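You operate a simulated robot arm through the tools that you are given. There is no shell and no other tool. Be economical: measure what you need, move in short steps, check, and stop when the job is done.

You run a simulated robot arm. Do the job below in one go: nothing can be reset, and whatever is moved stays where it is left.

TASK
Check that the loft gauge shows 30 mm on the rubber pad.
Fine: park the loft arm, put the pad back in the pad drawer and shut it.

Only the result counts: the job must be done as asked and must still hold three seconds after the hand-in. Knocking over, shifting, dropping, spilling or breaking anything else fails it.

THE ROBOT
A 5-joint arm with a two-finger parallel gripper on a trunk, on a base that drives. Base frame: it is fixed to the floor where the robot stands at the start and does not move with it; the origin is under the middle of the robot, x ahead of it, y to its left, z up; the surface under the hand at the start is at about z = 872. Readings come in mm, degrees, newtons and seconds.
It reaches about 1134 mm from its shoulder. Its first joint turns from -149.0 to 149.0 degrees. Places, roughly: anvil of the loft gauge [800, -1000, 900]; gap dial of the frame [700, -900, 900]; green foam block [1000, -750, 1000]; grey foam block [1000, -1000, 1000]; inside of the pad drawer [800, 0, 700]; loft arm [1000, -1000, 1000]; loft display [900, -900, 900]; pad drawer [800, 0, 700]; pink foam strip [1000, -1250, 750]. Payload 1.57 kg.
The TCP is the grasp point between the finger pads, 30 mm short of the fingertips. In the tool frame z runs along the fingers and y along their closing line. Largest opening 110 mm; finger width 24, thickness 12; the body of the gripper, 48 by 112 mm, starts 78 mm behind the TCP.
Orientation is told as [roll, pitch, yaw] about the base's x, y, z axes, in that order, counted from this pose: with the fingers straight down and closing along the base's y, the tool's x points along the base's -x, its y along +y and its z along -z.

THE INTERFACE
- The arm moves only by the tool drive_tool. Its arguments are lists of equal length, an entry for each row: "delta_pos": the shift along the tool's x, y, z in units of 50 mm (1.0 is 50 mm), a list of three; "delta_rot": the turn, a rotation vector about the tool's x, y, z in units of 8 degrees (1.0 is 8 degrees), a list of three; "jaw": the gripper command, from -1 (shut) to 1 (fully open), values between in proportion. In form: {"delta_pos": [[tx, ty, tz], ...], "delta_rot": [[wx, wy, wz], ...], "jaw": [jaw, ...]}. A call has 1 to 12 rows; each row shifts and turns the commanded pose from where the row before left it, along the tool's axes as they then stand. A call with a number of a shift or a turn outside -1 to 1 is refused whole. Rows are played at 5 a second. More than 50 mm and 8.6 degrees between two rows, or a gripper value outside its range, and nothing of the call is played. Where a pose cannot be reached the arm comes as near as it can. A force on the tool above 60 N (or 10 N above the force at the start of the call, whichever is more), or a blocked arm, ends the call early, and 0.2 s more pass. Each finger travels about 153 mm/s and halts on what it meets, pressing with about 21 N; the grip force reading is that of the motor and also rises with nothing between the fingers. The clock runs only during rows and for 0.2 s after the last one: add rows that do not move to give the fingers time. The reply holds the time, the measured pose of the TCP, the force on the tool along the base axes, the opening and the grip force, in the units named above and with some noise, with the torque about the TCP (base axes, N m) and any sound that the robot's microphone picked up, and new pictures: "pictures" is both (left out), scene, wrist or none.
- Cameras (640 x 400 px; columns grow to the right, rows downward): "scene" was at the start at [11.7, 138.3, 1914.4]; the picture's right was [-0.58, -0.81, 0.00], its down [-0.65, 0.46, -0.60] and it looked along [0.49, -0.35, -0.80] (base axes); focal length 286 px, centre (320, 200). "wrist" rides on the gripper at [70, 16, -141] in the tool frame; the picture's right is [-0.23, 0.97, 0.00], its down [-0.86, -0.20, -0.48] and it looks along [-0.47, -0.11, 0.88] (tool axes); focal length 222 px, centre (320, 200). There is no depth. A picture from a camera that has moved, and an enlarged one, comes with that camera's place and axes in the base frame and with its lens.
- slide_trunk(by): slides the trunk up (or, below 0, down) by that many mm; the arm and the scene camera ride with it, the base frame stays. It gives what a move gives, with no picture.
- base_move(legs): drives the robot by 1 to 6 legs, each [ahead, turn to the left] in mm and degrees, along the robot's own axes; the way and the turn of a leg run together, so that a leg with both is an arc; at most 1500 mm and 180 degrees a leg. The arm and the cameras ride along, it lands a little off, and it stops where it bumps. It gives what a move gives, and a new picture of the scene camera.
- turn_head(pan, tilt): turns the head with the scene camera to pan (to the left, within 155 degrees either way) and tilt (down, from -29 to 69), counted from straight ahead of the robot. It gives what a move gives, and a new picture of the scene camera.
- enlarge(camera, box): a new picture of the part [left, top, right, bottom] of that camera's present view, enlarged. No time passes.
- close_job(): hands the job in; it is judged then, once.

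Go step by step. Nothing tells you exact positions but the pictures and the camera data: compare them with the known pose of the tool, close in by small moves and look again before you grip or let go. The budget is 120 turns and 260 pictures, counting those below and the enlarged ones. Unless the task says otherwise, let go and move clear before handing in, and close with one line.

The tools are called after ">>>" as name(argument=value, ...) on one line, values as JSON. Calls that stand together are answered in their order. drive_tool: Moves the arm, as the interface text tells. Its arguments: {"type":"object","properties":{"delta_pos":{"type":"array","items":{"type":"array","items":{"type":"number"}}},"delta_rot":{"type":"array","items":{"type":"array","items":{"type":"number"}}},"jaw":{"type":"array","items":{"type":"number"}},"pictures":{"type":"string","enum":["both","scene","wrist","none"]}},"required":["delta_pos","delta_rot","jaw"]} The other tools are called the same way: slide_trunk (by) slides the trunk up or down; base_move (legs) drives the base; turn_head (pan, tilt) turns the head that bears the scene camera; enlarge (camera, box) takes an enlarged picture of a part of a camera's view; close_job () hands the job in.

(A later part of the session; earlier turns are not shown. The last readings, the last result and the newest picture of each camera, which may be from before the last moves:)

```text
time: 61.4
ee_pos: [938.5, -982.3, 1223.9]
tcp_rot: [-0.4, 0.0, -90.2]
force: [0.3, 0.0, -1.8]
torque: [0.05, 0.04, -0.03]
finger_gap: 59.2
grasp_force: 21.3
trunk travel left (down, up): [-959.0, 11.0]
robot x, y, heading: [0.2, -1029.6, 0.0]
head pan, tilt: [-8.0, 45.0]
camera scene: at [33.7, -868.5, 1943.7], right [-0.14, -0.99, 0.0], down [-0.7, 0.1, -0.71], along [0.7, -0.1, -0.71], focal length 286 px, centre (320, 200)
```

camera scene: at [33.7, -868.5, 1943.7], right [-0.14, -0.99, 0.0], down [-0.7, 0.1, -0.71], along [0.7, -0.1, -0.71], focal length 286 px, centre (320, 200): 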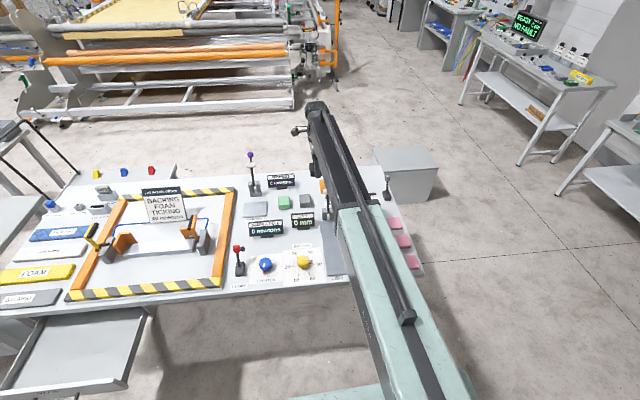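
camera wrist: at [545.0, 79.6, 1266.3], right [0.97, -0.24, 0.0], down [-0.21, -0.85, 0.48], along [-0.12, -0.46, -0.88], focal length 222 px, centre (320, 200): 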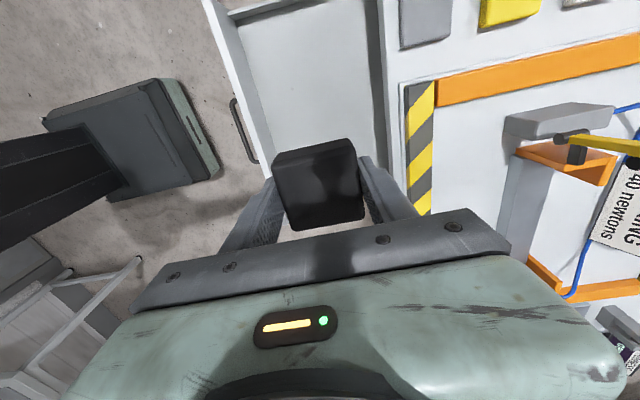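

>>> drive_tool(delta_pos=[[0, 0, 0]], delta_rot=[[0, 0, 0]], jaw=[-1], pictures="both")

```text
time: 61.8
ee_pos: [937.4, -983.2, 1226.0]
tcp_rot: [-0.3, 0.1, -90.2]
force: [0.0, -0.4, -0.9]
torque: [0.11, 0.01, 0.01]
finger_gap: 59.3
grasp_force: 21.0
trunk travel left (down, up): [-959.0, 11.0]
robot x, y, heading: [-0.8, -1024.9, 0.2]
head pan, tilt: [-8.0, 45.0]
camera scene: at [32.2, -872.3, 1944.0], right [-0.14, -0.99, 0.0], down [-0.7, 0.1, -0.71], along [0.7, -0.1, -0.71], focal length 286 px, centre (320, 200)
camera wrist: at [954.3, -915.2, 1366.1], right [0.97, -0.23, -0.01], down [-0.2, -0.86, 0.48], along [-0.12, -0.46, -0.88], focal length 222 px, centre (320, 200)
```

scene: 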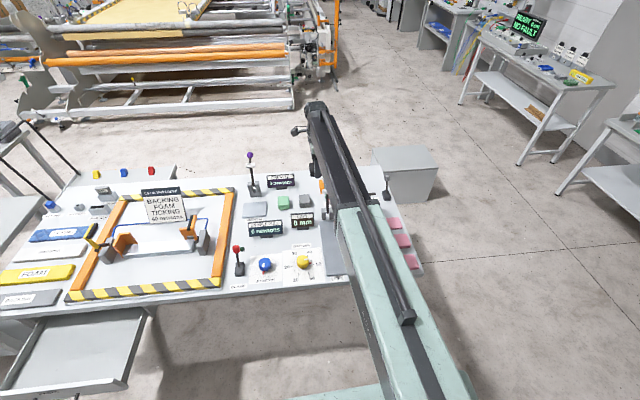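
wrist: 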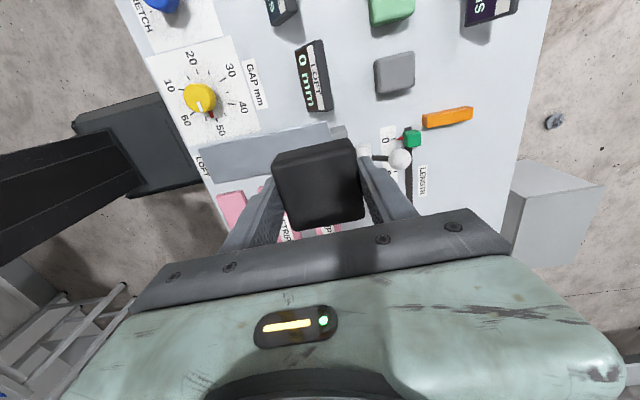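

The anvil centre line is at y ≈ −1022 and the foot of the loft arm should land at x ≈ 835. I shift over there and come down partway.

>>> drive_tool(delta_pos=[[-0.26, -0.69, 0], [-0.26, -0.69, 0], [-0.26, -0.69, 0], [0, 0, 0]], delta_rot=[[0, 0, 0], [0, 0, 0], [0, 0, 0], [0, 0, 0]], jaw=[-1, -1, -1, -1], pictures="none")

>>> slide_trunk(by=-210)

>>> drive_tool(delta_pos=[[0, 0, 0]], delta_rot=[[0, 0, 0]], jaw=[-1], pictures="both")

```text
time: 62.8
ee_pos: [832.7, -1020.0, 1225.0]
tcp_rot: [-0.3, 0.0, -90.2]
force: [-0.4, 0.1, -1.2]
torque: [0.0, 0.02, -0.02]
finger_gap: 59.3
grasp_force: 22.0
trunk travel left (down, up): [-959.0, 11.0]
robot x, y, heading: [-2.0, -1026.0, 0.3]
head pan, tilt: [-8.0, 45.0]
```

```text
time: 65.0
ee_pos: [835.5, -1019.8, 1015.6]
tcp_rot: [-0.3, -0.1, -90.2]
force: [-0.4, -0.7, -1.4]
torque: [-0.01, 0.04, -0.01]
finger_gap: 59.3
grasp_force: 21.0
trunk travel left (down, up): [-749.0, 221.0]
robot x, y, heading: [2.7, -1033.1, -0.2]
head pan, tilt: [-8.0, 45.0]
```

```text
time: 65.5
ee_pos: [834.1, -1019.9, 1015.9]
tcp_rot: [-0.3, -0.1, -90.2]
force: [0.4, -0.3, -0.8]
torque: [0.0, -0.03, -0.02]
finger_gap: 59.5
grasp_force: 20.8
trunk travel left (down, up): [-749.0, 221.0]
robot x, y, heading: [-0.2, -1028.5, 0.1]
head pan, tilt: [-8.0, 45.0]
camera scene: at [31.2, -868.5, 1733.7], right [-0.14, -0.99, 0.0], down [-0.7, 0.1, -0.71], along [0.7, -0.1, -0.71], focal length 286 px, centre (320, 200)
camera wrist: at [850.5, -950.3, 1156.4], right [0.97, -0.23, 0.0], down [-0.2, -0.85, 0.48], along [-0.11, -0.47, -0.88], focal length 222 px, centre (320, 200)
```

scene: 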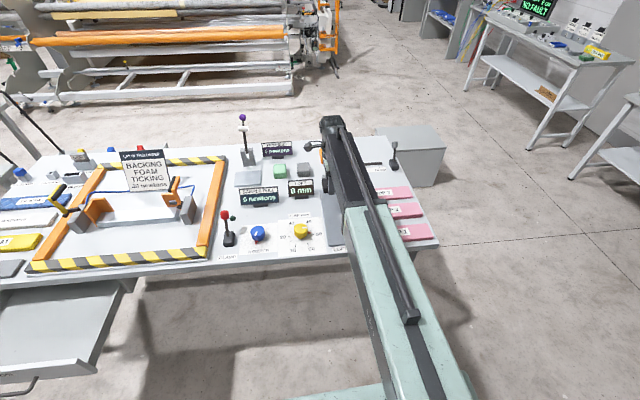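
wrist: 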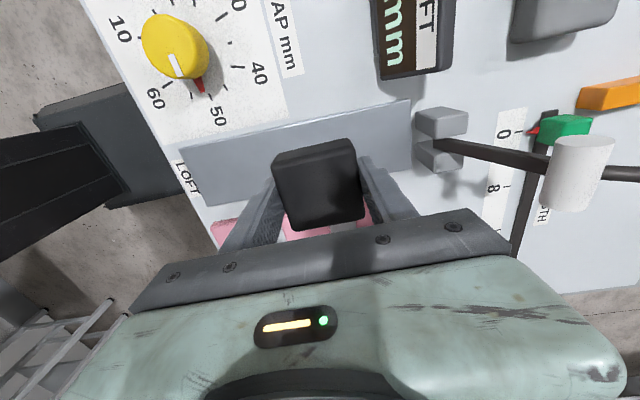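

>>> enlarge(camera="wrist", box=[160, 80, 480, 280])

>>> turn_head(pan=-25, tilt=50)

```text
2.00 times, centred on (320, 180) of wrist
camera zoom: at [850.5, -950.3, 1156.4], right [0.97, -0.23, 0.0], down [-0.2, -0.85, 0.48], along [-0.11, -0.47, -0.88], focal length 444 px, centre (320, 240)
```

zoom: 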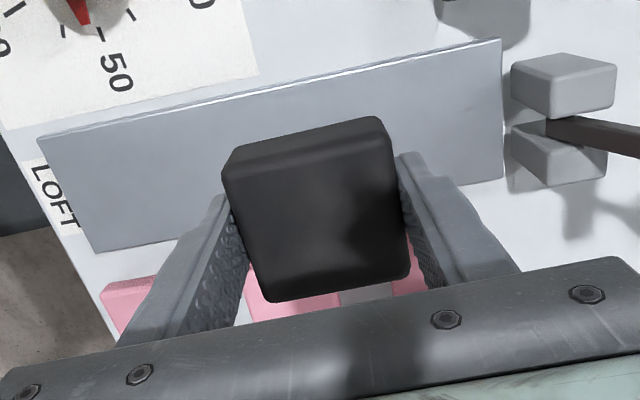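

```text
time: 66.2
ee_pos: [834.7, -1018.5, 1016.1]
tcp_rot: [-0.3, 0.0, -90.2]
force: [0.2, 0.0, -1.0]
torque: [0.02, 0.0, -0.01]
finger_gap: 59.6
grasp_force: 21.5
trunk travel left (down, up): [-749.0, 221.0]
robot x, y, heading: [0.1, -1031.0, 0.0]
head pan, tilt: [-25.0, 50.0]
camera scene: at [20.5, -889.7, 1726.7], right [-0.42, -0.91, 0.0], down [-0.7, 0.32, -0.64], along [0.58, -0.27, -0.77], focal length 286 px, centre (320, 200)
```

scene: 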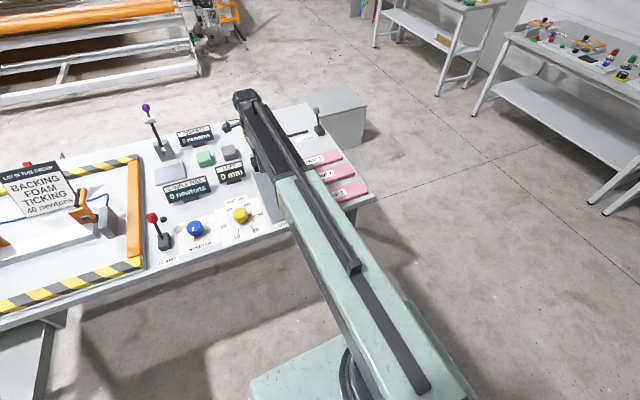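

The anvil centre is nearer y ≈ −1035 and the foot lands at x ≈ 845. I correct and come down to just above the anvil.

>>> drive_tool(delta_pos=[[-0.34, 0.18, 0], [0, 0, 0]], delta_rot=[[0, 0, 0], [0, 0, 0]], jaw=[-1, -1], pictures="none")

>>> slide_trunk(by=-80)

>>> drive_tool(delta_pos=[[0, 0, 0.1], [0, 0, 0]], delta_rot=[[0, 0, 0], [0, 0, 0]], jaw=[-1, -1], pictures="wrist")

```text
time: 66.8
ee_pos: [842.9, -1037.0, 1016.2]
tcp_rot: [-0.4, 0.0, -90.2]
force: [0.4, -0.2, -1.3]
torque: [-0.02, 0.0, 0.0]
finger_gap: 59.5
grasp_force: 21.5
trunk travel left (down, up): [-749.0, 221.0]
robot x, y, heading: [1.4, -1033.2, 0.1]
head pan, tilt: [-25.0, 50.0]
```

```text
time: 68.0
ee_pos: [843.2, -1036.1, 935.7]
tcp_rot: [-0.4, -0.1, -90.1]
force: [-0.4, -1.0, -2.0]
torque: [0.0, 0.02, 0.02]
finger_gap: 59.3
grasp_force: 21.3
trunk travel left (down, up): [-669.0, 301.0]
robot x, y, heading: [-0.6, -1027.7, -0.1]
head pan, tilt: [-25.0, 50.0]
```

```text
time: 68.6
ee_pos: [842.6, -1035.8, 934.6]
tcp_rot: [-0.3, 0.0, -90.1]
force: [-0.8, -0.5, -0.9]
torque: [0.02, 0.03, -0.01]
finger_gap: 59.4
grasp_force: 21.2
out of reach, approached as far as the arm can: row 1
trunk travel left (down, up): [-669.0, 301.0]
robot x, y, heading: [1.0, -1029.6, 0.2]
head pan, tilt: [-25.0, 50.0]
camera wrist: at [859.4, -966.9, 1076.4], right [0.97, -0.23, 0.0], down [-0.2, -0.85, 0.48], along [-0.11, -0.47, -0.88], focal length 222 px, centre (320, 200)
```

wrist: 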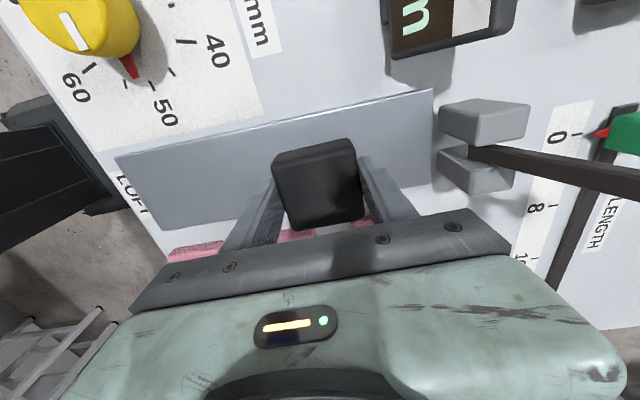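

>>> drive_tool(delta_pos=[[-0.07, 0.04, 0], [0, 0, 0]], delta_rot=[[0, 0, 0], [0, 0, 0]], jaw=[-1, -1], pictures="none")

>>> slide_trunk(by=-17)

>>> slide_trunk(by=-3)

>>> enlarge(camera="wrist", box=[200, 80, 520, 280])

```text
time: 69.2
ee_pos: [844.8, -1038.7, 936.3]
tcp_rot: [-0.2, 0.0, -90.3]
force: [-0.2, 0.5, -1.6]
torque: [-0.01, 0.01, -0.01]
finger_gap: 59.4
grasp_force: 20.6
trunk travel left (down, up): [-669.0, 301.0]
robot x, y, heading: [1.7, -1032.1, 0.1]
head pan, tilt: [-25.0, 50.0]
```

```text
time: 69.9
ee_pos: [844.2, -1037.6, 918.4]
tcp_rot: [-0.4, -0.1, -90.3]
force: [-0.8, 0.4, -1.0]
torque: [0.0, -0.04, 0.02]
finger_gap: 59.3
grasp_force: 21.0
trunk travel left (down, up): [-652.0, 318.0]
robot x, y, heading: [-3.4, -1035.4, -0.2]
head pan, tilt: [-25.0, 50.0]
```

```text
time: 70.4
ee_pos: [844.2, -1039.4, 915.0]
tcp_rot: [-0.3, 0.0, -90.2]
force: [0.1, -0.7, -0.6]
torque: [0.02, 0.01, 0.01]
finger_gap: 59.1
grasp_force: 21.1
trunk travel left (down, up): [-649.0, 321.0]
robot x, y, heading: [-0.4, -1030.7, -0.0]
head pan, tilt: [-25.0, 50.0]
```

```text
2.00 times, centred on (360, 180) of wrist
camera zoom: at [861.0, -970.0, 1056.4], right [0.97, -0.23, 0.0], down [-0.2, -0.85, 0.48], along [-0.11, -0.47, -0.88], focal length 444 px, centre (240, 240)
```

zoom: 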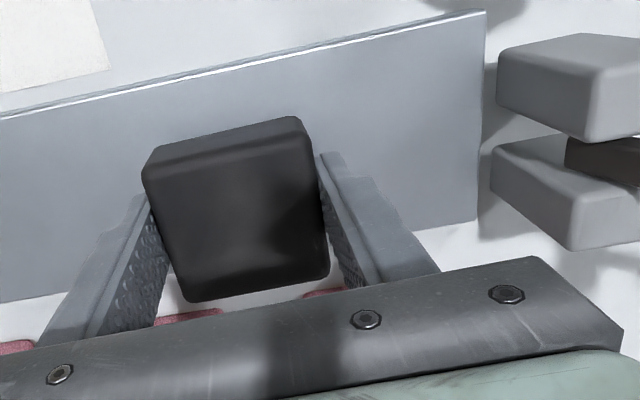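

>>> drive_tool(delta_pos=[[0.07, 0, 0], [0, 0, 0]], delta_rot=[[0, 0, 0], [0, 0, 0]], jaw=[-1, -1], pictures="none")

>>> slide_trunk(by=-3)

>>> slide_trunk(by=-2)

>>> slide_trunk(by=-2)

```text
time: 71.0
ee_pos: [844.4, -1036.7, 915.6]
tcp_rot: [-0.3, -0.1, -90.2]
force: [-0.4, -0.2, -1.2]
torque: [0.01, -0.02, 0.0]
finger_gap: 59.4
grasp_force: 21.2
trunk travel left (down, up): [-649.0, 321.0]
robot x, y, heading: [-0.6, -1025.1, 0.1]
head pan, tilt: [-25.0, 50.0]
```

```text
time: 71.5
ee_pos: [844.2, -1036.7, 912.1]
tcp_rot: [-0.4, 0.0, -90.1]
force: [-0.3, -0.2, -0.3]
torque: [0.02, -0.01, 0.01]
finger_gap: 59.6
grasp_force: 21.1
trunk travel left (down, up): [-646.0, 324.0]
robot x, y, heading: [-0.4, -1029.7, 0.1]
head pan, tilt: [-25.0, 50.0]
```

```text
time: 72.0
ee_pos: [843.9, -1035.1, 910.1]
tcp_rot: [-0.3, 0.0, -90.2]
force: [-0.7, -0.2, -0.7]
torque: [-0.02, -0.04, -0.04]
finger_gap: 59.3
grasp_force: 20.7
trunk travel left (down, up): [-644.0, 326.0]
robot x, y, heading: [1.2, -1031.3, -0.0]
head pan, tilt: [-25.0, 50.0]
```

```text
time: 72.5
ee_pos: [844.5, -1035.6, 908.9]
tcp_rot: [-0.4, 0.0, -90.2]
force: [-0.1, -0.9, -1.7]
torque: [-0.02, -0.01, 0.01]
finger_gap: 59.5
grasp_force: 20.7
trunk travel left (down, up): [-642.0, 328.0]
robot x, y, heading: [-0.6, -1032.1, 0.2]
head pan, tilt: [-25.0, 50.0]
```

>>> slide_trunk(by=-2)

>>> slide_trunk(by=-2)

>>> enlarge(camera="wrist", box=[240, 100, 420, 260])

```text
time: 73.1
ee_pos: [844.7, -1036.2, 905.9]
tcp_rot: [-0.3, 0.0, -90.3]
force: [0.7, 0.1, -1.2]
torque: [0.01, -0.02, -0.02]
finger_gap: 59.5
grasp_force: 21.0
trunk travel left (down, up): [-640.0, 330.0]
robot x, y, heading: [2.7, -1027.0, 0.3]
head pan, tilt: [-25.0, 50.0]
```

```text
time: 73.6
ee_pos: [844.4, -1035.4, 904.1]
tcp_rot: [-0.2, 0.1, -90.3]
force: [-0.4, 0.4, -1.2]
torque: [-0.02, -0.01, 0.02]
finger_gap: 59.3
grasp_force: 21.0
trunk travel left (down, up): [-638.0, 332.0]
robot x, y, heading: [-3.2, -1026.9, 0.3]
head pan, tilt: [-25.0, 50.0]
```

```text
2.50 times, centred on (330, 180) of wrist
camera zoom: at [860.9, -966.9, 1045.4], right [0.97, -0.23, 0.0], down [-0.2, -0.85, 0.48], along [-0.11, -0.47, -0.88], focal length 555 px, centre (295, 250)
```

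zoom: 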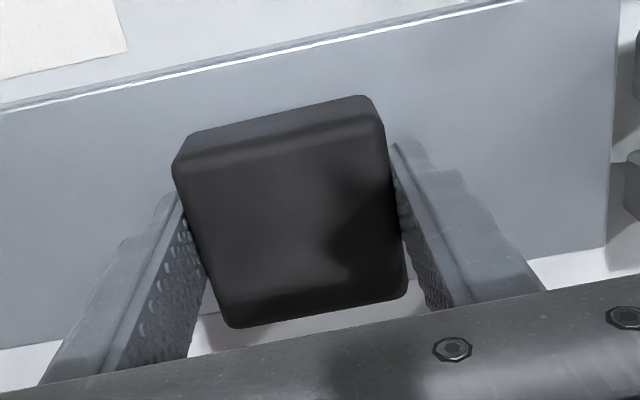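

>>> slide_trunk(by=-2)

>>> slide_trunk(by=-2)

>>> slide_trunk(by=-2)

```text
time: 74.1
ee_pos: [844.7, -1035.7, 902.2]
tcp_rot: [-0.2, -0.1, -90.2]
force: [0.3, -0.8, -1.0]
torque: [-0.02, -0.02, -0.02]
finger_gap: 59.1
grasp_force: 21.1
trunk travel left (down, up): [-636.0, 334.0]
robot x, y, heading: [-0.9, -1027.4, 0.3]
head pan, tilt: [-25.0, 50.0]
```

```text
time: 74.6
ee_pos: [845.0, -1036.5, 902.4]
tcp_rot: [-0.1, 0.0, -90.2]
force: [10.8, 1.0, 23.1]
torque: [-0.09, -0.64, -0.01]
finger_gap: 59.5
grasp_force: 21.0
trunk travel left (down, up): [-634.0, 336.0]
robot x, y, heading: [2.0, -1029.6, -0.2]
head pan, tilt: [-25.0, 50.0]
```

```text
time: 75.1
ee_pos: [844.8, -1036.5, 902.1]
tcp_rot: [0.2, 0.0, -90.3]
force: [1.3, -0.2, 31.5]
torque: [0.05, 0.85, -0.1]
finger_gap: 59.3
grasp_force: 21.0
trunk travel left (down, up): [-633.0, 337.0]
robot x, y, heading: [-1.4, -1032.1, 0.2]
head pan, tilt: [-25.0, 50.0]
stopped: the force on the tool passed its limit at 64 N (the readings are from after the stop); the commanded pose is now the measured one
```

The pad rests on the anvil. I relieve the load, let go and rise.

>>> slide_trunk(by=1)

>>> drive_tool(delta_pos=[[0, 0, 0], [0, 0, 0], [0, 0, 0]], delta_rot=[[0, 0, 0], [0, 0, 0], [0, 0, 0]], jaw=[0.4, 0.6, 0.6], pictures="wrist")

>>> slide_trunk(by=230)

>>> drive_tool(delta_pos=[[0, 0, 0]], delta_rot=[[0, 0, 0]], jaw=[0.6], pictures="wrist")

```text
time: 75.6
ee_pos: [845.2, -1036.2, 901.5]
tcp_rot: [0.1, 0.0, -90.1]
force: [-8.4, -0.2, 12.8]
torque: [0.04, -0.05, 0.03]
finger_gap: 59.5
grasp_force: 21.3
trunk travel left (down, up): [-634.0, 336.0]
robot x, y, heading: [2.3, -1034.9, 0.3]
head pan, tilt: [-25.0, 50.0]
```

```text
time: 76.4
ee_pos: [846.6, -1036.9, 903.0]
tcp_rot: [0.3, 0.0, -90.2]
force: [27.0, 0.2, 40.8]
torque: [0.05, 0.68, -0.04]
finger_gap: 63.9
grasp_force: 0.1
trunk travel left (down, up): [-634.0, 336.0]
robot x, y, heading: [-0.2, -1031.5, 0.2]
head pan, tilt: [-25.0, 50.0]
camera wrist: at [861.6, -966.9, 1043.1], right [0.97, -0.23, 0.0], down [-0.2, -0.85, 0.48], along [-0.11, -0.47, -0.88], focal length 222 px, centre (320, 200)
```

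wrist: 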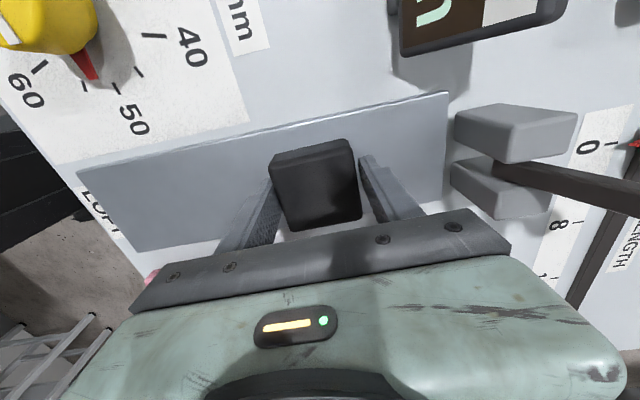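

```text
time: 78.8
ee_pos: [847.1, -1036.8, 1130.9]
tcp_rot: [0.0, -0.1, -90.2]
force: [-0.7, -0.4, 0.6]
torque: [0.0, -0.02, -0.03]
finger_gap: 87.8
grasp_force: 0.1
trunk travel left (down, up): [-864.0, 106.0]
robot x, y, heading: [1.5, -1030.1, 0.1]
head pan, tilt: [-25.0, 50.0]
```

```text
time: 79.2
ee_pos: [845.8, -1036.0, 1129.5]
tcp_rot: [0.0, -0.1, -90.3]
force: [0.5, -0.3, 0.2]
torque: [-0.02, 0.0, -0.01]
finger_gap: 88.1
grasp_force: 0.1
trunk travel left (down, up): [-864.0, 106.0]
robot x, y, heading: [-3.1, -1033.4, -0.2]
head pan, tilt: [-25.0, 50.0]
camera wrist: at [862.1, -967.0, 1271.7], right [0.97, -0.23, 0.0], down [-0.2, -0.85, 0.48], along [-0.11, -0.47, -0.88], focal length 222 px, centre (320, 200)
```

wrist: 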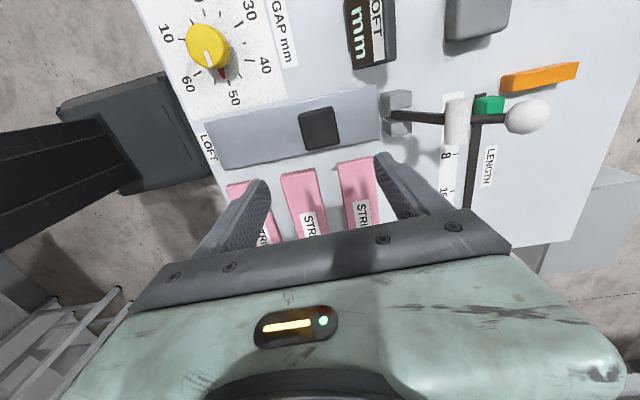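

The pad lies centred on the anvil under the loft arm plane (y ≈ −1042); the knob is at about (1039, −1042, 1055). I drive 150 mm closer, turn the fingers to close along y, and will lead the knob over.

>>> base_move(legs=[[150, 0]])

>>> drive_tool(delta_pos=[[0, 0, 0], [0, 0, 0], [0, 0, 0], [0, 0, 0], [0, 0, 0], [0, 0, 0], [0, 0, 0], [0, 0, 0], [0, 0, 0], [0, 0, 0], [0, 0, 0], [0, 0, 0]], delta_rot=[[0, 0, -0.94], [0, 0, -0.94], [0, 0, -0.94], [0, 0, -0.94], [0, 0, -0.94], [0, 0, -0.94], [0, 0, -0.94], [0, 0, -0.94], [0, 0, -0.94], [0, 0, -0.94], [0, 0, -0.94], [0, 0, -0.94]], jaw=[0.6, 0.6, 0.6, 0.6, 0.6, 0.6, 0.6, 0.6, 0.6, 0.6, 0.6, 0.6], pictures="both")

```text
time: 80.6
ee_pos: [996.8, -1036.5, 1130.2]
tcp_rot: [-0.1, 0.0, -90.2]
force: [0.8, 0.0, -0.6]
torque: [-0.01, 0.02, -0.02]
finger_gap: 88.0
grasp_force: 0.0
trunk travel left (down, up): [-864.0, 106.0]
robot x, y, heading: [151.8, -1030.5, 0.2]
head pan, tilt: [-25.0, 50.0]
camera scene: at [171.7, -889.6, 1841.9], right [-0.42, -0.91, 0.0], down [-0.7, 0.32, -0.64], along [0.58, -0.27, -0.77], focal length 286 px, centre (320, 200)
```

scene: 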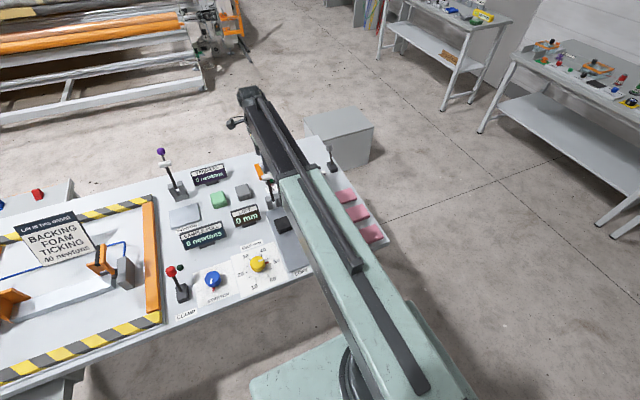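

```text
time: 83.2
ee_pos: [996.4, -1035.9, 1130.3]
tcp_rot: [-0.1, -0.1, 0.2]
force: [0.0, -0.6, 0.0]
torque: [-0.01, -0.01, -0.01]
finger_gap: 88.3
grasp_force: 0.0
trunk travel left (down, up): [-864.0, 106.0]
robot x, y, heading: [146.7, -1031.8, 0.1]
head pan, tilt: [-25.0, 50.0]
camera scene: at [170.5, -889.4, 1841.9], right [-0.42, -0.91, 0.0], down [-0.69, 0.32, -0.64], along [0.58, -0.27, -0.77], focal length 286 px, centre (320, 200)
camera wrist: at [925.8, -1021.2, 1271.8], right [0.22, 0.97, 0.0], down [0.86, -0.2, 0.48], along [0.47, -0.11, -0.88], focal length 222 px, centre (320, 200)
```

scene: 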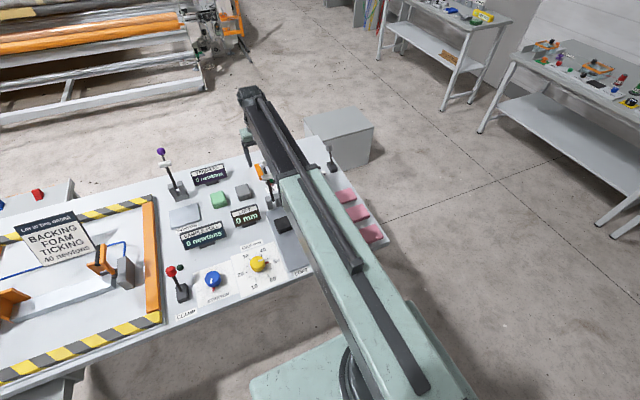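
wrist: 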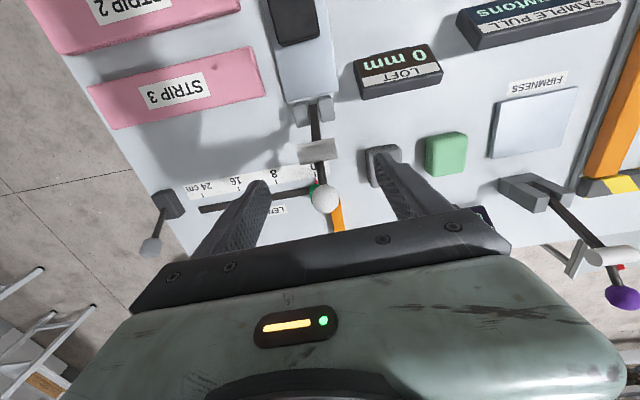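

The knob triangulates to (1041, −1042, 1053). I move above it and come down around it.

>>> drive_tool(delta_pos=[[-0.88, -0.12, 0], [0, 0, 0]], delta_rot=[[0, 0, 0], [0, 0, 0]], jaw=[0.6, 0.6], pictures="none")

>>> slide_trunk(by=-40)

>>> drive_tool(delta_pos=[[0, 0, 0]], delta_rot=[[0, 0, 0]], jaw=[0.6], pictures="wrist")

```text
time: 83.8
ee_pos: [1040.4, -1043.1, 1131.2]
tcp_rot: [-0.1, -0.1, 0.1]
force: [0.5, 0.4, -0.6]
torque: [-0.01, -0.01, -0.02]
finger_gap: 87.8
grasp_force: 0.0
trunk travel left (down, up): [-864.0, 106.0]
robot x, y, heading: [148.7, -1024.6, 0.4]
head pan, tilt: [-25.0, 50.0]
```

```text
time: 84.6
ee_pos: [1041.4, -1042.7, 1090.9]
tcp_rot: [0.0, 0.1, 0.0]
force: [0.0, -0.5, -0.5]
torque: [-0.02, -0.01, -0.01]
finger_gap: 88.0
grasp_force: 0.0
trunk travel left (down, up): [-824.0, 146.0]
robot x, y, heading: [150.9, -1024.5, 0.1]
head pan, tilt: [-25.0, 50.0]
```

```text
time: 85.0
ee_pos: [1042.3, -1041.5, 1090.2]
tcp_rot: [0.0, 0.0, 0.0]
force: [-0.7, -0.7, -0.8]
torque: [0.0, 0.04, 0.04]
finger_gap: 87.9
grasp_force: 0.1
trunk travel left (down, up): [-824.0, 146.0]
robot x, y, heading: [151.1, -1029.9, 0.3]
head pan, tilt: [-25.0, 50.0]
camera wrist: at [971.5, -1026.3, 1231.8], right [0.23, 0.97, 0.0], down [0.86, -0.2, 0.48], along [0.47, -0.11, -0.88], focal length 222 px, centre (320, 200)
```

wrist: 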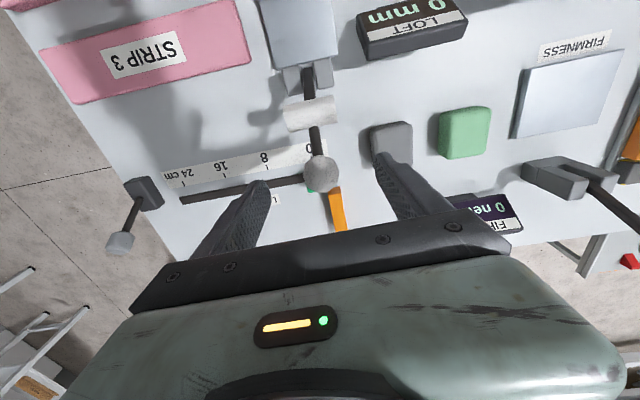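

>>> drive_tool(delta_pos=[[0, 0, -0.6], [0, 0, 0]], delta_rot=[[0, 0, 0], [0, 0, 0]], jaw=[0.6, 0.6], pictures="none")

>>> drive_tool(delta_pos=[[0, 0, 0.6], [0, 0, 0]], delta_rot=[[0, 0, 0], [0, 0, 0]], jaw=[0.6, 0.6], pictures="none")

>>> drive_tool(delta_pos=[[0, 0, 0.5], [0, 0, 0]], delta_rot=[[0, 0, 0], [0, 0, 0]], jaw=[0.6, 0.6], pictures="none")

```text
time: 85.6
ee_pos: [1042.5, -1041.0, 1090.3]
tcp_rot: [0.0, 0.0, -0.1]
force: [-1.2, 0.3, -0.3]
torque: [-0.02, -0.02, -0.02]
finger_gap: 87.9
grasp_force: 0.0
out of reach, approached as far as the arm can: row 1
trunk travel left (down, up): [-824.0, 146.0]
robot x, y, heading: [149.4, -1031.4, 0.2]
head pan, tilt: [-25.0, 50.0]
```

```text
time: 86.2
ee_pos: [1041.5, -1042.5, 1090.3]
tcp_rot: [0.0, 0.0, 0.0]
force: [-0.2, -0.3, -0.4]
torque: [0.0, 0.0, -0.01]
finger_gap: 88.0
grasp_force: 0.0
out of reach, approached as far as the arm can: row 1
trunk travel left (down, up): [-824.0, 146.0]
robot x, y, heading: [151.7, -1031.2, 0.1]
head pan, tilt: [-25.0, 50.0]
```

```text
time: 86.8
ee_pos: [1041.5, -1042.4, 1091.1]
tcp_rot: [0.0, 0.0, 0.0]
force: [1.1, 0.1, -0.3]
torque: [0.01, 0.02, 0.01]
finger_gap: 88.1
grasp_force: 0.1
out of reach, approached as far as the arm can: row 1
trunk travel left (down, up): [-824.0, 146.0]
robot x, y, heading: [149.0, -1032.2, 0.1]
head pan, tilt: [-25.0, 50.0]
```

The arm's height comes only from trunk and wrist pitch (wrist pivot at H = 1475 − trunk-up-left, 238 mm to the TCP). So I'll grip the knob with the tool pitched ~62° and swing it over by pitching; first back off and pitch.

>>> drive_tool(delta_pos=[[0.9, 0, 0], [0.9, 0, 0], [0.42, 0, 0], [0, 0, 0], [0, 0, 0], [0, 0, 0], [0, 0, 0], [0, 0, 0], [0, 0, 0], [0, 0, 0], [0, 0, 0], [0, 0, 0]], delta_rot=[[0, 0, 0], [0, 0, 0], [0, 0, 0], [0, -0.976, 0], [0, -0.976, 0], [0, -0.976, 0], [0, -0.976, 0], [0, -0.976, 0], [0, -0.976, 0], [0, -0.976, 0], [0, -0.976, 0], [0, 0, 0]], jaw=[0.6, 0.6, 0.6, 0.6, 0.6, 0.6, 0.6, 0.6, 0.6, 0.6, 0.6, 0.6], pictures="wrist")

```text
time: 89.4
ee_pos: [934.6, -1042.6, 1218.7]
tcp_rot: [0.1, -62.3, 0.0]
force: [-1.3, -0.2, 0.4]
torque: [-0.04, -0.02, 0.0]
finger_gap: 87.8
grasp_force: 0.1
out of reach, approached as far as the arm can: row 5, 6, 7, 8, 9, 10, 11
trunk travel left (down, up): [-824.0, 146.0]
robot x, y, heading: [149.4, -1027.2, 0.2]
head pan, tilt: [-25.0, 50.0]
camera wrist: at [776.0, -1026.8, 1221.9], right [0.11, 0.97, 0.2], down [-0.03, -0.2, 0.98], along [0.99, -0.11, 0.01], focal length 222 px, centre (320, 200)
```

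wrist: 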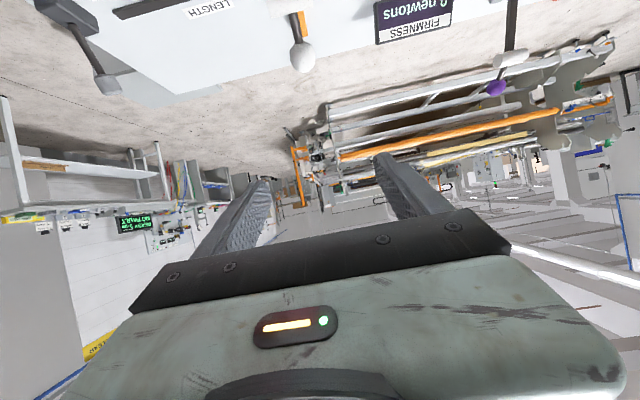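

Geometry matches prediction. Lowering the trunk to knob height and then advancing.

>>> slide_trunk(by=-166)

>>> drive_tool(delta_pos=[[-0.3, 0, 0.57], [0, 0, 0]], delta_rot=[[0, 0, 0], [0, 0, 0]], jaw=[0.6, 0.6], pictures="both")

```text
time: 91.3
ee_pos: [935.2, -1043.1, 1052.3]
tcp_rot: [0.0, -62.4, 0.0]
force: [0.0, 0.2, 0.1]
torque: [0.0, 0.01, 0.0]
finger_gap: 88.2
grasp_force: 0.1
trunk travel left (down, up): [-658.0, 312.0]
robot x, y, heading: [149.5, -1024.5, 0.3]
head pan, tilt: [-25.0, 50.0]
```

```text
time: 91.9
ee_pos: [966.3, -1041.6, 1052.3]
tcp_rot: [0.0, -62.2, 0.0]
force: [0.7, -0.2, -0.7]
torque: [-0.03, 0.02, 0.02]
finger_gap: 88.0
grasp_force: 0.1
trunk travel left (down, up): [-658.0, 312.0]
robot x, y, heading: [148.2, -1029.4, 0.1]
head pan, tilt: [-25.0, 50.0]
camera scene: at [170.7, -889.4, 1635.9], right [-0.42, -0.91, 0.0], down [-0.69, 0.32, -0.64], along [0.58, -0.27, -0.77], focal length 286 px, centre (320, 200)
camera wrist: at [808.7, -1025.9, 1055.7], right [0.11, 0.97, 0.2], down [-0.03, -0.2, 0.98], along [0.99, -0.11, 0.01], focal length 222 px, centre (320, 200)
```

scene: 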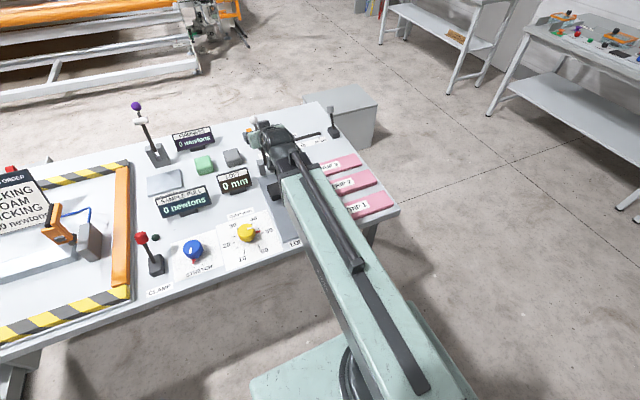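
wrist: 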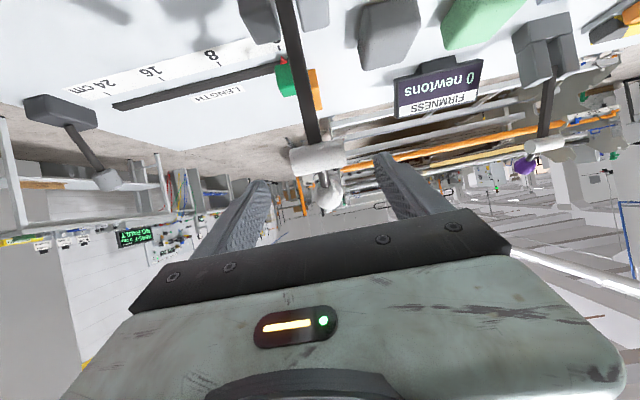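

>>> drive_tool(delta_pos=[[-0.325, 0, 0.62], [-0.325, 0, 0.62], [0, 0, 0]], delta_rot=[[0, 0, 0], [0, 0, 0], [0, 0, 0]], jaw=[0.6, 0.6, 0.6], pictures="wrist")

>>> enlarge(camera="wrist", box=[220, 120, 440, 257])

```text
time: 92.7
ee_pos: [1037.5, -1041.3, 1051.7]
tcp_rot: [0.0, -62.4, -0.1]
force: [0.8, 0.6, 0.7]
torque: [0.0, -0.03, 0.02]
finger_gap: 88.1
grasp_force: 0.0
trunk travel left (down, up): [-658.0, 312.0]
robot x, y, heading: [151.3, -1025.6, 0.3]
head pan, tilt: [-25.0, 50.0]
camera wrist: at [878.9, -1025.7, 1055.7], right [0.11, 0.97, 0.2], down [-0.03, -0.2, 0.98], along [0.99, -0.11, 0.0], focal length 222 px, centre (320, 200)
```

wrist: 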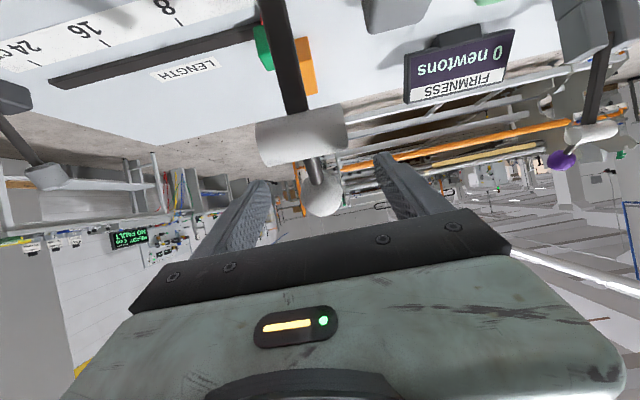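

```text
2.91 times, centred on (330, 188) of wrist
camera zoom: at [878.9, -1025.7, 1055.7], right [0.11, 0.97, 0.2], down [-0.03, -0.2, 0.98], along [0.99, -0.11, 0.0], focal length 646 px, centre (291, 234)
```

zoom: 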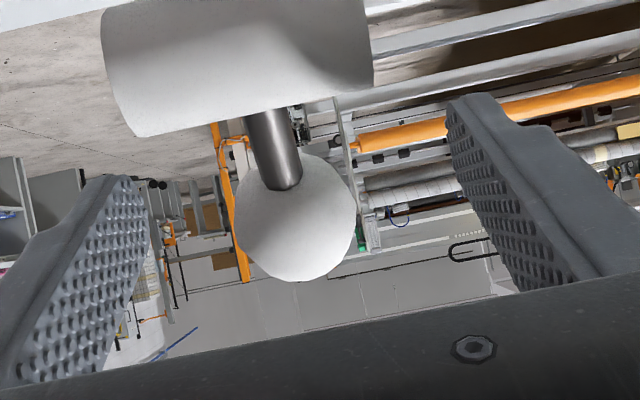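

The knob is between the pads; closing gently on it.

>>> drive_tool(delta_pos=[[0, 0, 0], [0, 0, 0], [0, 0, 0], [0, 0, 0]], delta_rot=[[0, 0, 0], [0, 0, 0], [0, 0, 0], [0, 0, 0]], jaw=[0, -0.45, -0.6, -0.6], pictures="wrist")

```text
time: 93.7
ee_pos: [1036.4, -1041.6, 1052.5]
tcp_rot: [0.0, -62.2, 0.0]
force: [0.2, 1.7, 0.1]
torque: [0.0, -0.01, 0.03]
finger_gap: 31.3
grasp_force: 40.1
trunk travel left (down, up): [-658.0, 312.0]
robot x, y, heading: [149.4, -1027.4, -0.0]
head pan, tilt: [-25.0, 50.0]
camera wrist: at [878.7, -1025.6, 1055.8], right [0.11, 0.97, 0.2], down [-0.03, -0.2, 0.98], along [0.99, -0.11, 0.0], focal length 222 px, centre (320, 200)
```

wrist: 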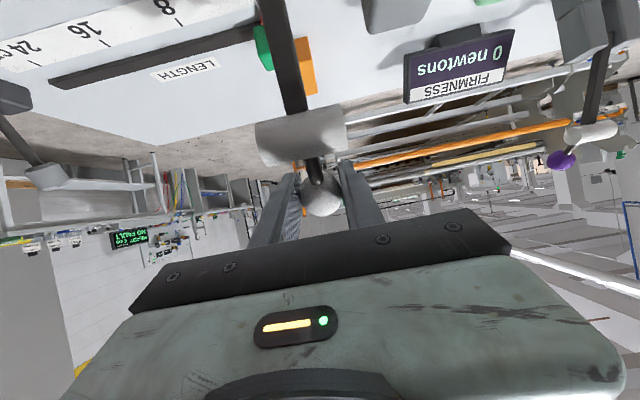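

I begin the arc with two small steps and check the force.

>>> drive_tool(delta_pos=[[0.01, 0, -0.299], [0.035, 0, -0.337], [0, 0, 0]], delta_rot=[[0, -0.2125, 0], [0, -0.2, 0], [0, 0, 0]], jaw=[-0.6, -0.6, -0.6], pictures="wrist")

```text
time: 94.5
ee_pos: [1006.1, -1040.9, 1064.7]
tcp_rot: [0.0, -65.6, -0.1]
force: [5.9, 5.3, 7.1]
torque: [0.07, -0.59, 0.02]
finger_gap: 31.0
grasp_force: 39.6
trunk travel left (down, up): [-658.0, 312.0]
robot x, y, heading: [149.2, -1031.4, -0.0]
head pan, tilt: [-25.0, 50.0]
camera wrist: at [848.6, -1024.8, 1059.1], right [0.09, 0.97, 0.21], down [-0.08, -0.2, 0.98], along [0.99, -0.11, 0.06], focal length 222 px, centre (320, 200)
```

wrist: 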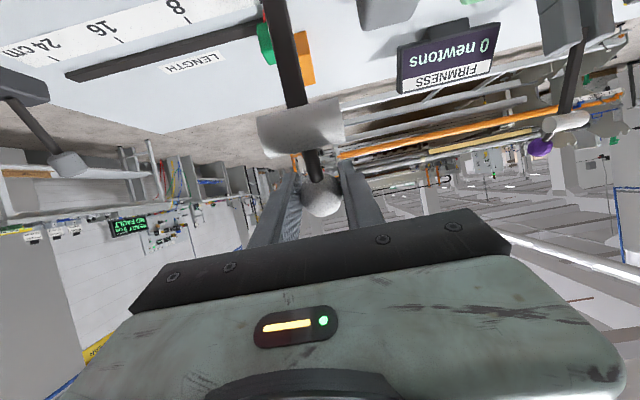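

>>> drive_tool(delta_pos=[[0.061, 0, -0.335], [0.089, 0, -0.328], [0.119, 0, -0.317], [0, 0, 0]], delta_rot=[[0, -0.125, 0], [0, -0.0875, 0], [0, -0.0125, 0], [0, 0, 0]], jaw=[-0.6, -0.6, -0.6, -0.6], pictures="none")

>>> drive_tool(delta_pos=[[0.152, 0, -0.303], [0.185, 0, -0.285], [0, 0, 0]], delta_rot=[[0, 0.0375, 0], [0, 0.1, 0], [0, 0, 0]], jaw=[-0.6, -0.6, -0.6], pictures="wrist")

```text
time: 95.5
ee_pos: [957.7, -1039.6, 1071.6]
tcp_rot: [-0.3, -67.2, 0.3]
force: [4.5, 26.9, 3.6]
torque: [-0.07, -0.45, 0.29]
finger_gap: 31.2
grasp_force: 40.3
trunk travel left (down, up): [-658.0, 312.0]
robot x, y, heading: [146.2, -1029.9, 0.2]
head pan, tilt: [-25.0, 50.0]
```

```text
time: 96.3
ee_pos: [940.6, -1042.0, 1067.2]
tcp_rot: [-0.1, -66.2, 0.2]
force: [-1.9, 19.1, 7.6]
torque: [0.01, -0.06, 0.2]
finger_gap: 38.5
grasp_force: 9.1
out of reach, approached as far as the arm can: row 1, 2
trunk travel left (down, up): [-658.0, 312.0]
robot x, y, heading: [151.5, -1031.2, -0.1]
head pan, tilt: [-25.0, 50.0]
camera wrist: at [781.9, -1026.5, 1060.0], right [0.09, 0.97, 0.21], down [-0.09, -0.2, 0.98], along [0.99, -0.11, 0.07], focal length 222 px, centre (320, 200)
```

wrist: 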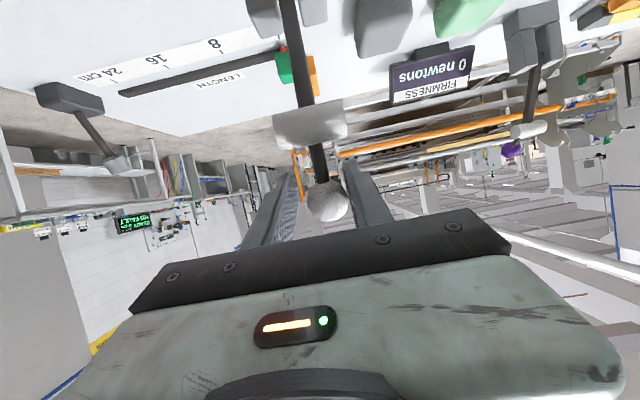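

The arm's extension is at its minimum here; I need to shift the base back. First I inspect the grip.

>>> enlarge(camera="wrist", box=[220, 90, 440, 257])

>>> drive_tool(delta_pos=[[0, 0, 0], [0, 0, 0]], delta_rot=[[0, 0, 0], [0, 0, 0]], jaw=[-0.6, -0.6], pictures="wrist")

```text
2.40 times, centred on (330, 174) of wrist
camera zoom: at [781.9, -1026.5, 1060.0], right [0.09, 0.97, 0.21], down [-0.09, -0.2, 0.98], along [0.99, -0.11, 0.07], focal length 532 px, centre (296, 264)
```

zoom: 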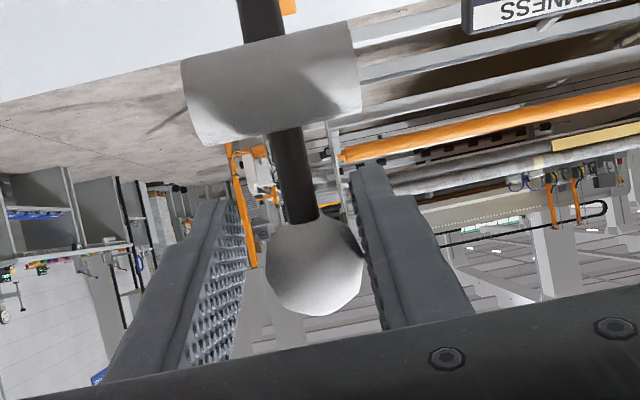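

```text
time: 96.9
ee_pos: [941.9, -1041.3, 1066.6]
tcp_rot: [-0.2, -66.2, 0.3]
force: [-0.9, 18.4, 6.2]
torque: [0.03, 0.04, 0.16]
finger_gap: 37.8
grasp_force: 8.8
trunk travel left (down, up): [-658.0, 312.0]
robot x, y, heading: [150.0, -1027.7, 0.0]
head pan, tilt: [-25.0, 50.0]
camera wrist: at [782.1, -1026.4, 1060.0], right [0.09, 0.97, 0.21], down [-0.09, -0.2, 0.98], along [0.99, -0.11, 0.07], focal length 222 px, centre (320, 200)
```

wrist: 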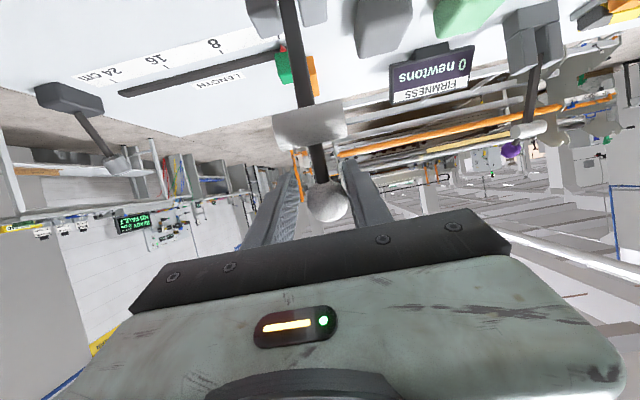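

The knob touches only one finger (tool 3–4 mm off in y) and the extension is at its minimum. I correct y, bring the knob back to park, and will restart with the base 150 mm further back.

>>> drive_tool(delta_pos=[[0, 0.07, 0], [0, 0, 0], [-0.218, 0, 0.247], [0, 0, 0]], delta_rot=[[0, 0, 0], [0, 0, 0], [0, -0.1625, 0], [0, 0, 0]], jaw=[-0.6, -0.6, -0.6, -0.6], pictures="wrist")

```text
time: 97.9
ee_pos: [957.8, -1040.1, 1072.4]
tcp_rot: [-0.1, -67.5, 0.2]
force: [1.4, 11.6, -6.1]
torque: [-0.1, 0.08, 0.12]
finger_gap: 31.9
grasp_force: 5.5
trunk travel left (down, up): [-658.0, 312.0]
robot x, y, heading: [149.0, -1027.8, 0.1]
head pan, tilt: [-25.0, 50.0]
camera wrist: at [799.7, -1023.6, 1060.7], right [0.09, 0.97, 0.21], down [-0.11, -0.2, 0.97], along [0.99, -0.11, 0.09], focal length 222 px, centre (320, 200)
```

wrist: 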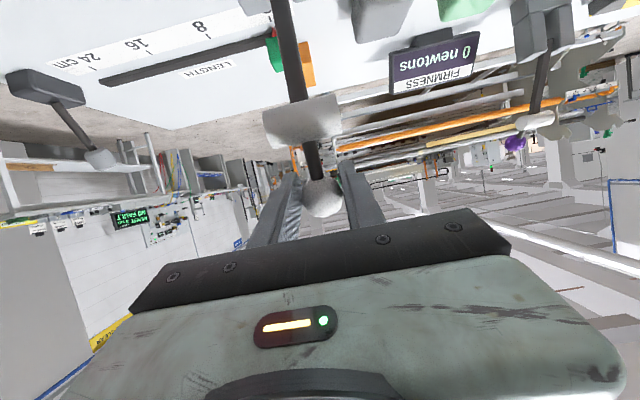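

>>> drive_tool(delta_pos=[[0, 0.02, 0], [-0.118, 0, 0.317], [-0.085, 0, 0.329], [-0.055, 0, 0.335], [0, 0, 0]], delta_rot=[[0, 0, 0], [0, 0.0125, 0], [0, 0.0875, 0], [0, 0.125, 0], [0, 0, 0]], jaw=[-0.8, -0.8, -0.8, -0.8, -0.8], pictures="none")

>>> drive_tool(delta_pos=[[-0.025, 0, 0.338], [0, 0, 0.3], [0, 0, 0]], delta_rot=[[0, 0.2, 0], [0, 0.2125, 0], [0, 0, 0]], jaw=[-0.8, -0.8, -0.8], pictures="wrist")

```text
time: 99.1
ee_pos: [1007.6, -1040.2, 1064.6]
tcp_rot: [0.0, -65.7, 0.0]
force: [-7.3, -6.7, -11.2]
torque: [-0.09, 0.48, -0.1]
finger_gap: 31.1
grasp_force: 40.3
trunk travel left (down, up): [-658.0, 312.0]
robot x, y, heading: [149.7, -1025.5, 0.3]
head pan, tilt: [-25.0, 50.0]
```

```text
time: 99.9
ee_pos: [1036.6, -1041.1, 1053.3]
tcp_rot: [0.1, -62.5, -0.1]
force: [-5.5, -16.3, -4.3]
torque: [-0.03, 0.49, -0.17]
finger_gap: 31.0
grasp_force: 39.7
trunk travel left (down, up): [-658.0, 312.0]
robot x, y, heading: [148.1, -1029.5, 0.3]
head pan, tilt: [-25.0, 50.0]
camera wrist: at [878.6, -1025.2, 1056.0], right [0.11, 0.97, 0.2], down [-0.03, -0.2, 0.98], along [0.99, -0.11, 0.01], focal length 222 px, centre (320, 200)
```

wrist: 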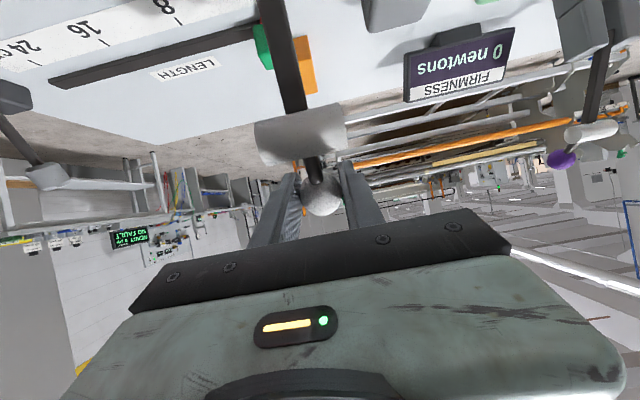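

The arm is back at park. I open, back the base up 150 mm and re-approach with the extended arm.

>>> drive_tool(delta_pos=[[0, -0.03, 0], [0, 0, 0], [0, 0, 0]], delta_rot=[[0, 0, 0], [0, 0, 0], [0, 0, 0]], jaw=[-0.4, 0.6, 0.6], pictures="none")

>>> base_move(legs=[[-150, 0]])

>>> drive_tool(delta_pos=[[-0.325, 0, 0.62], [-0.325, 0, 0.62], [0, 0, 0]], delta_rot=[[0, 0, 0], [0, 0, 0], [0, 0, 0]], jaw=[0.6, 0.6, 0.6], pictures="wrist")

```text
time: 100.7
ee_pos: [1037.6, -1040.2, 1053.1]
tcp_rot: [0.1, -62.6, 0.0]
force: [-0.3, 1.2, 0.5]
torque: [0.0, -0.01, -0.02]
finger_gap: 88.1
grasp_force: 0.0
trunk travel left (down, up): [-658.0, 312.0]
robot x, y, heading: [150.0, -1031.9, -0.1]
head pan, tilt: [-25.0, 50.0]
```

```text
time: 102.0
ee_pos: [885.1, -1041.3, 1050.9]
tcp_rot: [0.0, -62.4, 0.0]
force: [0.2, 0.7, 0.4]
torque: [0.0, -0.01, -0.04]
finger_gap: 88.2
grasp_force: 0.1
trunk travel left (down, up): [-658.0, 312.0]
robot x, y, heading: [-0.1, -1029.1, 0.1]
head pan, tilt: [-25.0, 50.0]
camera scene: at [19.7, -889.7, 1635.9], right [-0.42, -0.91, 0.0], down [-0.69, 0.32, -0.64], along [0.58, -0.27, -0.77], focal length 286 px, centre (320, 200)
```

scene: 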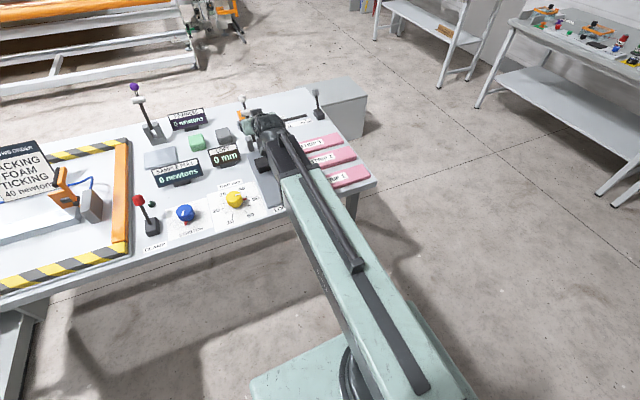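

```text
time: 102.8
ee_pos: [956.2, -1041.9, 1053.1]
tcp_rot: [0.0, -62.5, -0.1]
force: [-0.3, 0.2, 0.0]
torque: [-0.01, 0.0, 0.0]
finger_gap: 88.0
grasp_force: 0.1
trunk travel left (down, up): [-658.0, 312.0]
robot x, y, heading: [1.5, -1026.5, 0.2]
head pan, tilt: [-25.0, 50.0]
camera wrist: at [797.6, -1025.7, 1055.8], right [0.11, 0.97, 0.2], down [-0.03, -0.2, 0.98], along [0.99, -0.11, 0.01], focal length 222 px, centre (320, 200)
```

wrist: 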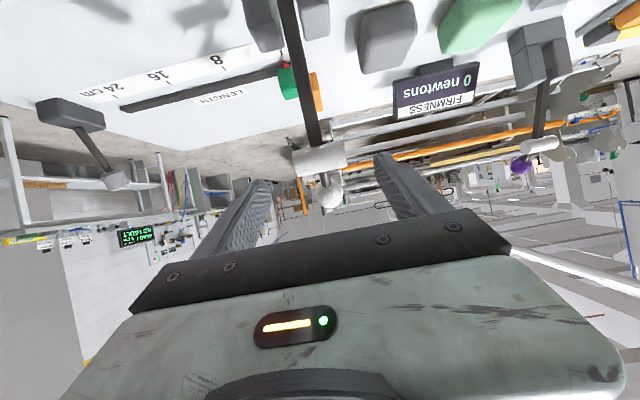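

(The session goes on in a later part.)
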